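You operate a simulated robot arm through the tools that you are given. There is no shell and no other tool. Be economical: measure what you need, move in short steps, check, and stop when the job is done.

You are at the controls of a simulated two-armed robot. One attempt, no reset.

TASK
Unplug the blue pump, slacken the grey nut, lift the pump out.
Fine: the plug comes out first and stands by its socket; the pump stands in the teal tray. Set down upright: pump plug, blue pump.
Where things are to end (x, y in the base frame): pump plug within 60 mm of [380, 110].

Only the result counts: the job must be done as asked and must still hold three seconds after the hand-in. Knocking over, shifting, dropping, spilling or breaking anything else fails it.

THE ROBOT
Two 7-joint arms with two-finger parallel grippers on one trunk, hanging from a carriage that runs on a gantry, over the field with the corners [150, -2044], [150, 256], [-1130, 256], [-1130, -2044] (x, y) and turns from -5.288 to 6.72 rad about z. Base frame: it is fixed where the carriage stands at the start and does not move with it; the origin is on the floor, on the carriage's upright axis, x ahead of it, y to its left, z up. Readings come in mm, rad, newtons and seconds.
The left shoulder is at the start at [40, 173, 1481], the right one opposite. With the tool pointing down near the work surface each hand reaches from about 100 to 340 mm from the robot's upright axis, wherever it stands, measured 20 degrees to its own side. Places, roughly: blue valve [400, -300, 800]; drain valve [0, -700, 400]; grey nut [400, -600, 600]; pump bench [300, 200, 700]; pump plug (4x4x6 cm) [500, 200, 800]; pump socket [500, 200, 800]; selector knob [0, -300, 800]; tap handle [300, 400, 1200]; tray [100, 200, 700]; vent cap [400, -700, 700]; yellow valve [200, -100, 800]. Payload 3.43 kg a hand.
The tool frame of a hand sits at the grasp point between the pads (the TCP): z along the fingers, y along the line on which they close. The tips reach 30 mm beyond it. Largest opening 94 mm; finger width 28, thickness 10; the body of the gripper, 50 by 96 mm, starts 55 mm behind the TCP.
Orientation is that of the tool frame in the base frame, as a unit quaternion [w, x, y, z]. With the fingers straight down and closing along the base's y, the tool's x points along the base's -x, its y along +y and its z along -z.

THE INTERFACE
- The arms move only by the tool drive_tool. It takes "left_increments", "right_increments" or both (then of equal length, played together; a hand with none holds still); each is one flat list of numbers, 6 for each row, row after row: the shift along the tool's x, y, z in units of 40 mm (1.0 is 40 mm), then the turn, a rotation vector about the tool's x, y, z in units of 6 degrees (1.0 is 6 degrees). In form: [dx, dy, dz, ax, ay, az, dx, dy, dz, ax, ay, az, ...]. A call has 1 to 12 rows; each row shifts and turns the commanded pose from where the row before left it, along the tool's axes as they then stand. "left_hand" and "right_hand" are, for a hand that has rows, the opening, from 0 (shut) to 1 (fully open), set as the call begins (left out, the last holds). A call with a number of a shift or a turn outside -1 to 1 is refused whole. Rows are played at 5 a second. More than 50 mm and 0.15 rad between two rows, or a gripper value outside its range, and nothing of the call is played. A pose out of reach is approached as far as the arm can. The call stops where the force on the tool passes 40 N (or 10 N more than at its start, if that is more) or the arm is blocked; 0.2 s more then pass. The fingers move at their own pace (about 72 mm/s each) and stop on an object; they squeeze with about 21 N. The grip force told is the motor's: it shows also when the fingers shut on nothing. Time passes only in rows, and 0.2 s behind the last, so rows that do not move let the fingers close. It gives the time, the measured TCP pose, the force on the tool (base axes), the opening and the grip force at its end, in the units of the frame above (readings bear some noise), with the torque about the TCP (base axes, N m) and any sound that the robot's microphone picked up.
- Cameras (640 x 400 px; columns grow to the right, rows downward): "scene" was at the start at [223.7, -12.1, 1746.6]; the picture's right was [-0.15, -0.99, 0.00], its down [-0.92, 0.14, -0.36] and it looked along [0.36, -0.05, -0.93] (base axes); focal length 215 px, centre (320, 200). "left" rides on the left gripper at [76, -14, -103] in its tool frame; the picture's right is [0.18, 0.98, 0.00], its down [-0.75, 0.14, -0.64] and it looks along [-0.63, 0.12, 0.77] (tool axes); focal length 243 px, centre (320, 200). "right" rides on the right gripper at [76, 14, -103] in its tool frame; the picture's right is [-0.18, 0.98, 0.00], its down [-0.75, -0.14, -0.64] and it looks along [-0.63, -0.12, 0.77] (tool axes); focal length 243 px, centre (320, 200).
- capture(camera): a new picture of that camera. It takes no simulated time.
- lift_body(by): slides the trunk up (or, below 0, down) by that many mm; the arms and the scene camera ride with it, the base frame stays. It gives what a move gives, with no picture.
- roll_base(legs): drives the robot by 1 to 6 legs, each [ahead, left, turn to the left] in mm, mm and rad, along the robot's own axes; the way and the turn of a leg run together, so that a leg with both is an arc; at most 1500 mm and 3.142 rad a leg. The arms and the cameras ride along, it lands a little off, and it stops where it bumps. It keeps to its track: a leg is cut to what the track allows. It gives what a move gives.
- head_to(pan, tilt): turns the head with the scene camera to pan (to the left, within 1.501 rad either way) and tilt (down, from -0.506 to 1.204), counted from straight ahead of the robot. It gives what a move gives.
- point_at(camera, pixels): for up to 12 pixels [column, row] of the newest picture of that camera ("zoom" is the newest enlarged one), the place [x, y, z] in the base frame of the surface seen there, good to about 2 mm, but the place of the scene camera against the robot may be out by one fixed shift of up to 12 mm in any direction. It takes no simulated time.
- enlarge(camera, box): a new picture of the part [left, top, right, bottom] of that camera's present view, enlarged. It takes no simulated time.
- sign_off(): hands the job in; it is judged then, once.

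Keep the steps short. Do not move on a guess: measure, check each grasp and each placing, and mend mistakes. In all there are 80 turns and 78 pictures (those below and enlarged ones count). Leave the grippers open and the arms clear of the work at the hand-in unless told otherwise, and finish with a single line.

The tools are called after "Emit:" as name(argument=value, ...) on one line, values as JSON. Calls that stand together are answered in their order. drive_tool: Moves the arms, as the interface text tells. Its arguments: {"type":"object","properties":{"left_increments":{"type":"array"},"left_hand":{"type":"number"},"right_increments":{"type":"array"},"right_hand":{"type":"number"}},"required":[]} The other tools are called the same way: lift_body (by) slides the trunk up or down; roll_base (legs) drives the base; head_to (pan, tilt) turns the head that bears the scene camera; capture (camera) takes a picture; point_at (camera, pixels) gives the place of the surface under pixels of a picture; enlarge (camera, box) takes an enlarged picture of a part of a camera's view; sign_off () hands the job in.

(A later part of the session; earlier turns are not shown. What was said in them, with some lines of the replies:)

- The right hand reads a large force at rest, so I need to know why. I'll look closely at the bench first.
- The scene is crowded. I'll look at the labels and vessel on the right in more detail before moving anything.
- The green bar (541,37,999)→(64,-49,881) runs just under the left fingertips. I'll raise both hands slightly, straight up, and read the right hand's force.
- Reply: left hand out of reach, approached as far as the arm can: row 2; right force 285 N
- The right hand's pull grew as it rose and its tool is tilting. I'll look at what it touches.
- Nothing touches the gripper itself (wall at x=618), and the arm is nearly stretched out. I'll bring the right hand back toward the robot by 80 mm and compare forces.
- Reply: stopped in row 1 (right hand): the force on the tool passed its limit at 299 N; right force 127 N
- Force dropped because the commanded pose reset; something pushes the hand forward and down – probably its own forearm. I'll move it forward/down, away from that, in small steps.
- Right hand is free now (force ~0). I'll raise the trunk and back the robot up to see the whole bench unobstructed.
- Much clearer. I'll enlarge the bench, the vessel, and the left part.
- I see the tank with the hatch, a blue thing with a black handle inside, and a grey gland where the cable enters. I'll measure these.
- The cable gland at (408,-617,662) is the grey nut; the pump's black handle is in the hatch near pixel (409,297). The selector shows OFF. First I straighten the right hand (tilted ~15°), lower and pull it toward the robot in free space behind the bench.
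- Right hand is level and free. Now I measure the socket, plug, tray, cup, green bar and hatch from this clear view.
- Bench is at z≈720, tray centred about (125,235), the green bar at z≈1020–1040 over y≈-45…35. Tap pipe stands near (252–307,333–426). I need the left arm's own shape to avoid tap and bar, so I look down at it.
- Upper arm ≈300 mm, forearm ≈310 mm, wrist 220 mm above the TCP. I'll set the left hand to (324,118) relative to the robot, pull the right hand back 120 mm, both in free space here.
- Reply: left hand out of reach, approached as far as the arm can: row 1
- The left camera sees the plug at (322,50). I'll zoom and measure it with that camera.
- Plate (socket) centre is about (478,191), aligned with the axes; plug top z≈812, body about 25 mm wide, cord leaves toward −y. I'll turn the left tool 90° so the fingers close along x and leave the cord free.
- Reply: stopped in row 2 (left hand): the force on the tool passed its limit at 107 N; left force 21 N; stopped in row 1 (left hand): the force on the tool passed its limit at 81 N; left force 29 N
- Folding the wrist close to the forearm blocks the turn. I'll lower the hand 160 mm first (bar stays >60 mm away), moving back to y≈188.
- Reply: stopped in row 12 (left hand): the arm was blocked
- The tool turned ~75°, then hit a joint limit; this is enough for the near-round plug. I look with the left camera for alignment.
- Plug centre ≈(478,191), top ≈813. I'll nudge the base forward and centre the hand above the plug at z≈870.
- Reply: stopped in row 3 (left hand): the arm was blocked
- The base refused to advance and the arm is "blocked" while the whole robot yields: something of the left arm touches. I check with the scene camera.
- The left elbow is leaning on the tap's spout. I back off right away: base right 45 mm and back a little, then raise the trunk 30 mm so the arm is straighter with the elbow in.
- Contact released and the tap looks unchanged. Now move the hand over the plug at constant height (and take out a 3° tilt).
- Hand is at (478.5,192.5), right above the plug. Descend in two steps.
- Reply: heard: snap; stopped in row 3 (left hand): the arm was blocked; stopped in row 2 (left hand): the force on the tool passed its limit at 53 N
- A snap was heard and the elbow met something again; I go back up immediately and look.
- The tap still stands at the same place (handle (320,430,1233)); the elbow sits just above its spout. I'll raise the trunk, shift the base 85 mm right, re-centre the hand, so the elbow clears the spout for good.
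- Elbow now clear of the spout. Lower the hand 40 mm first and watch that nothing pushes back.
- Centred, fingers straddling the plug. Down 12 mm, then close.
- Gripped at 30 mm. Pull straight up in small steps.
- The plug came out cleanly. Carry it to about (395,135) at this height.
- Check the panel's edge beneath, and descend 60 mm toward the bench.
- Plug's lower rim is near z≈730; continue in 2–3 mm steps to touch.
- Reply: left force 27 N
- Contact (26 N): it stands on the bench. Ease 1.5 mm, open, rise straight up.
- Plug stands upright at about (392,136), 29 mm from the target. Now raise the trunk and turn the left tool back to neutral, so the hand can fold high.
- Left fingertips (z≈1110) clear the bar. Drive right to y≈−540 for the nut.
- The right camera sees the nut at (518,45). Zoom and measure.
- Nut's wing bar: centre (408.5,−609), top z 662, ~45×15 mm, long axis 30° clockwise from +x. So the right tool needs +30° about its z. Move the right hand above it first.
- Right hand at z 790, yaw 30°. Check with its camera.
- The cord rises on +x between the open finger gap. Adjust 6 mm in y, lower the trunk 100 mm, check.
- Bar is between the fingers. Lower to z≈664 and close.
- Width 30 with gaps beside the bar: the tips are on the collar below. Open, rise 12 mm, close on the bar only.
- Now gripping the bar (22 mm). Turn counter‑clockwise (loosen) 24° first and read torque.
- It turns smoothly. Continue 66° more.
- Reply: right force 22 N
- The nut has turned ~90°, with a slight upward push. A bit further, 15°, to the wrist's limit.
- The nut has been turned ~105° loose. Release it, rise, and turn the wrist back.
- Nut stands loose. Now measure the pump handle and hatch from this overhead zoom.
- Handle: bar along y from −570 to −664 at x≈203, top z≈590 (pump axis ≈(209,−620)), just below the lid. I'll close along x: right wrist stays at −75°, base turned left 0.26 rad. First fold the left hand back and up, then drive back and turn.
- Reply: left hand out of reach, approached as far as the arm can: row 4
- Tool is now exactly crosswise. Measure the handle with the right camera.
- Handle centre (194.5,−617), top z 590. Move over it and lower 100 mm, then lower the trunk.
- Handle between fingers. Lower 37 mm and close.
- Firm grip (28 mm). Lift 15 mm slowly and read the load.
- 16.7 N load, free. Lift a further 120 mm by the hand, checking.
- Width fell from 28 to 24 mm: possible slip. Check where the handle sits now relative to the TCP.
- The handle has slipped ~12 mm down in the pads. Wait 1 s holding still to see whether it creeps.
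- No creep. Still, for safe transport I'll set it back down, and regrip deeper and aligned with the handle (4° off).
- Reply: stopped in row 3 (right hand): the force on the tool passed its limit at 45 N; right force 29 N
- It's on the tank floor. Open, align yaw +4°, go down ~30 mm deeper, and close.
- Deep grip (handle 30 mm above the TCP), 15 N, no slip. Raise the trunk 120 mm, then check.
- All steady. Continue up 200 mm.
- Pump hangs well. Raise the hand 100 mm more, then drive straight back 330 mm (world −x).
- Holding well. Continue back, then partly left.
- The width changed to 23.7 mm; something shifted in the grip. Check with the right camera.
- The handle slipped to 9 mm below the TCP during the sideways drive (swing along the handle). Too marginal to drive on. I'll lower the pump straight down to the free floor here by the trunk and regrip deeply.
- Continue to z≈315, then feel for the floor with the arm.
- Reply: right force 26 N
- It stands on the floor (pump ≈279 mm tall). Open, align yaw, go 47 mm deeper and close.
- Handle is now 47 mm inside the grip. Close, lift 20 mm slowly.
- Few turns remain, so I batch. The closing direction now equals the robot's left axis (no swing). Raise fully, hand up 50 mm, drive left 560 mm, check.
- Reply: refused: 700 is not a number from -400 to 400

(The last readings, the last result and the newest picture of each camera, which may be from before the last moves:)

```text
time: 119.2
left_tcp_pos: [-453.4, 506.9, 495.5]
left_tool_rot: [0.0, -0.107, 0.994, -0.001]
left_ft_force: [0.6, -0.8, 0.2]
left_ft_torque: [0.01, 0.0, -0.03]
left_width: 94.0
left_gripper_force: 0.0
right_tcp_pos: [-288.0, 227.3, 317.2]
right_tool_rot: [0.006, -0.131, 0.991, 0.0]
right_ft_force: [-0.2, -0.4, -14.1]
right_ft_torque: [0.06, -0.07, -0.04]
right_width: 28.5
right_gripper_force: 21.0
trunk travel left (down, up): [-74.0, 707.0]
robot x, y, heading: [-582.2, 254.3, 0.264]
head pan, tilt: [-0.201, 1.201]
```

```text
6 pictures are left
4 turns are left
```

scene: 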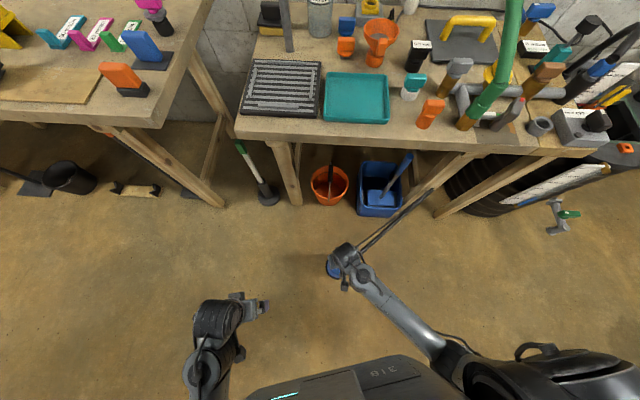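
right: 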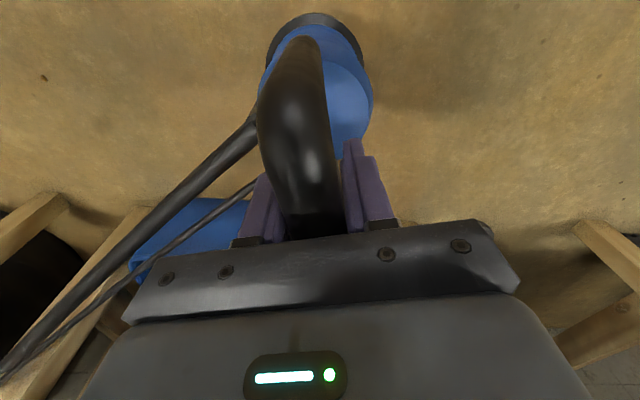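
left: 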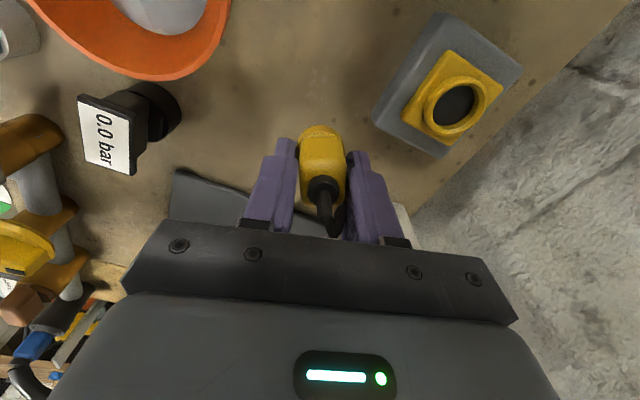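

No slip (handle +43 mm). Measure the tray from this view, then raise in two lifts, turn the wrist back so the closing direction is along x, and drive forward over the tray.

Emit:
point_at(camera="scene", pixels=[[329, 76], [386, 76], [327, 118], [386, 118], [357, 95], [400, 120]])

Emit:
lift_body(by=390)

Emit:
lift_body(by=312)

Emit:
drive_tool(right_increments=[0, 0, 0, 0, 0, -0.5, 0, 0, 0, 0, 0, -1, 0, 0, 0, 0, 0, -1, 0, 0, 0, 0, 0, -1, 0, 0, 0, 0, 0, -1, 0, 0, 0, 0, 0, -1, 0, 0, 0, 0, 0, -1, 0, 0, 0, 0, 0, -1, 0, 0, 0, 0, 0, -1, 0, 0, 0, 0, 0, -1, 0, 0, 0, 0, 0, -1, 0, 0, 0, 0, 0, -0.5])

Emit:
roll_base(legs=[[401, -108, 0]])

Emit:
capture(camera="right")

Emit:
point_at(camera="right", pixels=[[312, 140], [315, 170], [318, 200], [320, 225], [200, 60], [450, 60], [250, 100], [420, 100], [320, 15], [345, 60], [180, 120], [480, 120]])

Emit:
capture(camera="scene")

```text
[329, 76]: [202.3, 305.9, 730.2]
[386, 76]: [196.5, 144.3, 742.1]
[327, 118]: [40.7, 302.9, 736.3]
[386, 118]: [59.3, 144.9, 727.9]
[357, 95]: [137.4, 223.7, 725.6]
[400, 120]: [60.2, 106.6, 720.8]
```

```text
time: 123.0
left_tcp_pos: [-454.2, 507.5, 886.3]
left_tool_rot: [-0.001, -0.108, 0.994, 0.0]
left_ft_force: [-0.1, -1.2, 1.0]
left_ft_torque: [-0.02, -0.01, 0.0]
left_width: 94.0
left_gripper_force: 0.0
right_tcp_pos: [-288.8, 228.2, 705.3]
right_tool_rot: [0.004, -0.131, 0.991, -0.001]
right_ft_force: [-0.5, 0.0, -15.7]
right_ft_torque: [0.02, -0.09, 0.02]
right_width: 28.5
right_gripper_force: 20.7
trunk travel left (down, up): [-464.0, 317.0]
robot x, y, heading: [-583.4, 257.8, 0.269]
head pan, tilt: [-0.201, 1.201]
```

```text
time: 126.1
left_tcp_pos: [-453.9, 507.2, 1197.4]
left_tool_rot: [0.0, -0.108, 0.994, -0.001]
left_ft_force: [0.1, 0.1, 0.3]
left_ft_torque: [0.04, 0.01, 0.0]
left_width: 94.2
left_gripper_force: 0.1
right_tcp_pos: [-289.3, 229.7, 1018.9]
right_tool_rot: [0.005, -0.131, 0.991, 0.001]
right_ft_force: [0.3, 0.1, -15.7]
right_ft_torque: [0.01, -0.07, 0.02]
right_width: 28.4
right_gripper_force: 21.6
trunk travel left (down, up): [-776.0, 5.0]
robot x, y, heading: [-583.1, 251.7, 0.268]
head pan, tilt: [-0.201, 1.201]
```

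```text
time: 128.7
left_tcp_pos: [-454.1, 506.6, 1197.3]
left_tool_rot: [0.0, -0.108, 0.994, -0.001]
left_ft_force: [0.4, 0.5, 0.2]
left_ft_torque: [0.03, -0.04, -0.04]
left_width: 94.1
left_gripper_force: 0.0
right_tcp_pos: [-288.6, 228.5, 1017.0]
right_tool_rot: [0.004, -0.65, 0.76, -0.002]
right_ft_force: [-0.7, 0.5, -14.7]
right_ft_torque: [0.12, 0.0, 0.0]
right_width: 28.3
right_gripper_force: 20.5
trunk travel left (down, up): [-776.0, 5.0]
robot x, y, heading: [-584.0, 255.5, 0.268]
head pan, tilt: [-0.201, 1.201]
```

```text
time: 131.2
left_tcp_pos: [-41.2, 508.0, 1197.0]
left_tool_rot: [0.0, -0.11, 0.994, -0.001]
left_ft_force: [1.4, 0.7, 0.0]
left_ft_torque: [0.0, 0.03, 0.0]
left_width: 94.0
left_gripper_force: 0.1
right_tcp_pos: [126.4, 231.5, 1018.2]
right_tool_rot: [0.003, -0.651, 0.759, -0.003]
right_ft_force: [0.0, 0.1, -15.0]
right_ft_torque: [0.13, -0.01, 0.02]
right_width: 28.2
right_gripper_force: 21.1
trunk travel left (down, up): [-776.0, 5.0]
robot x, y, heading: [-169.1, 257.5, 0.269]
head pan, tilt: [-0.201, 1.201]
```

```text
5 pictures are left
```

right: 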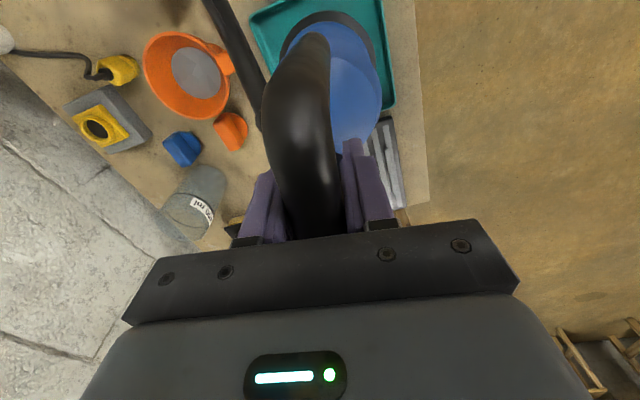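

```text
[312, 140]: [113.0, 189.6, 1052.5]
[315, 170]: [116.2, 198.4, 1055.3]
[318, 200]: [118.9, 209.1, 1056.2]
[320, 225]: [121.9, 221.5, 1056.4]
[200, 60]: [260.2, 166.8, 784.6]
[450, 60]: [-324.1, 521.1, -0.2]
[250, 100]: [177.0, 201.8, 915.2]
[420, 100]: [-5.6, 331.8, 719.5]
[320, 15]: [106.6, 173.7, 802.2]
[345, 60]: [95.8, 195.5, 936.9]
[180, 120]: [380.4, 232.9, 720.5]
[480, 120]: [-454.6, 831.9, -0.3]
```

```text
4 pictures are left
3 turns are left
```

scene: 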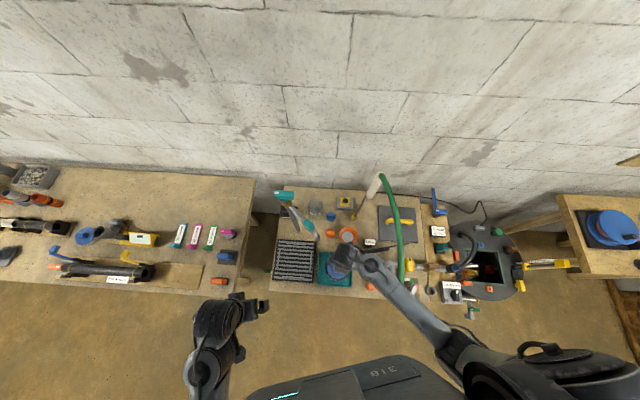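

Pump hangs over the tray: handle centre ≈(121,228), tray centre ≈(120,225), bottom ≈50 mm above. Lower until contact.

Emit:
drive_tool(right_increments=[0, 0, 0.25, 0, 0, 0, 0, 0, 0.25, 0, 0, 0, 0, 0, 0.25, 0, 0, 0, 0, 0, 0.2, 0, 0, 0, 0, 0, 0.1, 0, 0, 0, 0, 0, 0.1, 0, 0, 0, 0, 0, 0.1, 0, 0, 0, 0, 0, 0.1, 0, 0, 0, 0, 0, 0.1, 0, 0, 0, 0, 0, 0.1, 0, 0, 0, 0, 0, 0.1, 0, 0, 0, 0, 0, 0.1, 0, 0, 0])

Emit:
capture(camera="right")

Emit:
point_at(camera="right", pixels=[[315, 170], [318, 200], [320, 10], [290, 15], [260, 20], [385, 20], [390, 90], [370, 60]])

```text
time: 133.4
left_tcp_pos: [-40.3, 507.6, 1198.0]
left_tool_rot: [0.0, -0.11, 0.994, -0.002]
left_ft_force: [-0.3, 1.0, -0.2]
left_ft_torque: [-0.01, 0.0, 0.01]
left_width: 93.9
left_gripper_force: 0.0
right_tcp_pos: [129.3, 231.5, 959.9]
right_tool_rot: [0.006, -0.652, 0.758, -0.004]
right_ft_force: [-2.3, -1.9, 19.3]
right_ft_torque: [-0.98, 0.12, -0.04]
right_width: 28.4
right_gripper_force: 20.7
trunk travel left (down, up): [-776.0, 5.0]
robot x, y, heading: [-165.3, 255.1, 0.272]
head pan, tilt: [-0.201, 1.201]
stopped in row 10 (right hand): the force on the tool passed its limit at 47 N (the readings are from after the stop); the commanded pose is now the measured one
```

```text
3 pictures are left
```

right: 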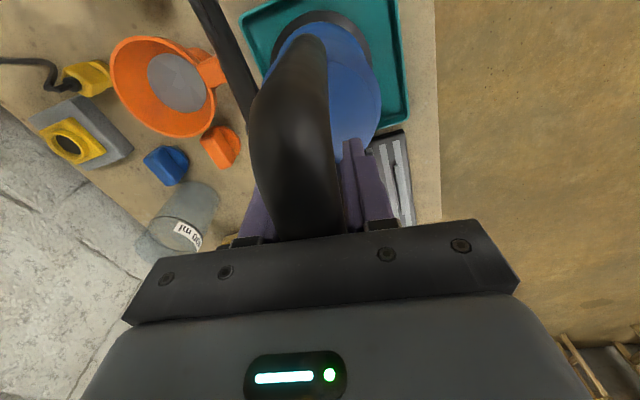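

```text
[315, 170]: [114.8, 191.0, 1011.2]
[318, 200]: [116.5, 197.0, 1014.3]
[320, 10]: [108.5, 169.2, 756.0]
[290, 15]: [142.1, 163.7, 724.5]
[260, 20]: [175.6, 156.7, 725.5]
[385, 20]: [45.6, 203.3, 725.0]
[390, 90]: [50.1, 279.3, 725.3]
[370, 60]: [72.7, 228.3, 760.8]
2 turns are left
```

The pump rests in the tray (bottom ≈725, base inside the rim). Ease up 2 mm, open, rise ~110 mm, verify.

Emit:
drive_tool(right_increments=[0, 0, -0.03, 0, 0, 0, 0, 0, 0, 0, 0, 0, 0, 0, 0, 0, 0, 0, 0, 0, 0, 0, 0, 0, 0, 0, 0, 0, 0, 0, 0, 0, -0.2, 0, 0, 0, 0, 0, -0.4, 0, 0, 0, 0, 0, -0.5, 0, 0, 0, 0, 0, -0.6, 0, 0, 0, 0, 0, -0.6, 0, 0, 0, 0, 0, -0.4, 0, 0, 0], right_hand=1)

Emit:
capture(camera="right")

Emit:
enlarge(camera="scene", box=[260, 170, 460, 310])

```text
time: 135.8
left_tcp_pos: [-39.3, 508.7, 1198.0]
left_tool_rot: [0.0, -0.109, 0.994, 0.0]
left_ft_force: [-0.7, 0.1, 0.3]
left_ft_torque: [0.03, 0.01, 0.02]
left_width: 94.2
left_gripper_force: 0.2
right_tcp_pos: [126.9, 229.6, 1069.6]
right_tool_rot: [0.005, -0.651, 0.759, -0.002]
right_ft_force: [0.1, 0.2, 0.2]
right_ft_torque: [-0.03, -0.01, -0.03]
right_width: 94.0
right_gripper_force: 0.1
trunk travel left (down, up): [-776.0, 5.0]
robot x, y, heading: [-166.7, 255.7, 0.272]
head pan, tilt: [-0.201, 1.201]
```

```text
2 pictures are left
```

right: 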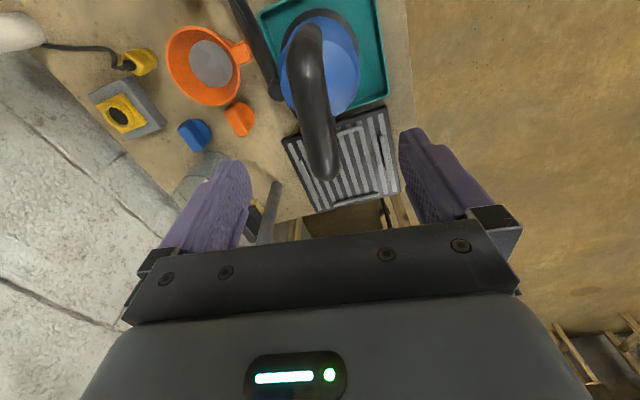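

```text
2.86 times, centred on (360, 240) of scene
1 turns are left
```

zoom: 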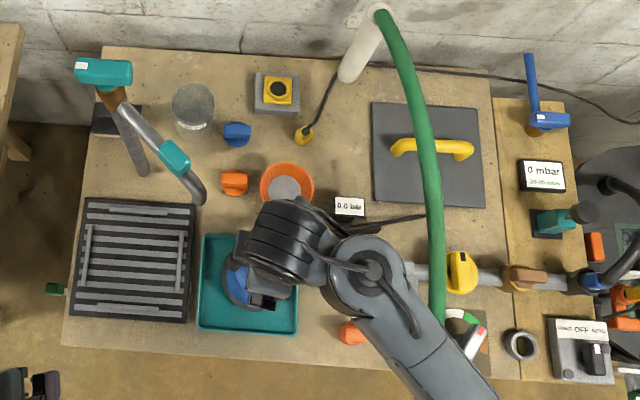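

The pump stands upright in the tray, both grippers are open, and the right fingertips are about 24 mm above its handle. This is the last turn, so I back straight away and hand in. Two things stay uncertain: the left elbow bumped the tap early on and a "snap" was heard, though the tap later measured in its old place. I also couldn't confirm from the last pictures that the plug is still upright.

Emit:
roll_base(legs=[[-290, 80, 0]])

Emit:
sign_off()

```text
time: 137.9
left_tcp_pos: [-341.0, 507.7, 1197.2]
left_tool_rot: [0.0, -0.111, 0.994, -0.001]
left_ft_force: [0.4, 0.7, -0.4]
left_ft_torque: [0.02, -0.03, -0.01]
left_width: 94.3
left_gripper_force: 0.0
right_tcp_pos: [-172.8, 229.4, 1069.0]
right_tool_rot: [0.005, -0.652, 0.758, -0.003]
right_ft_force: [-0.6, 0.1, 0.6]
right_ft_torque: [0.01, -0.03, 0.04]
right_width: 93.9
right_gripper_force: 0.1
trunk travel left (down, up): [-776.0, 5.0]
robot x, y, heading: [-465.5, 251.7, 0.269]
head pan, tilt: [-0.201, 1.201]
```

```text
The job is handed in.
```

Handed in: plug pulled first and set at about (392, 136), nut loosened about 105°, pump upright in the teal tray after one set-down on the floor to regrip; not certain are an early left-elbow bump on the tap with a "snap" heard (tap later measured in place) and whether the plug was still upright at the end.
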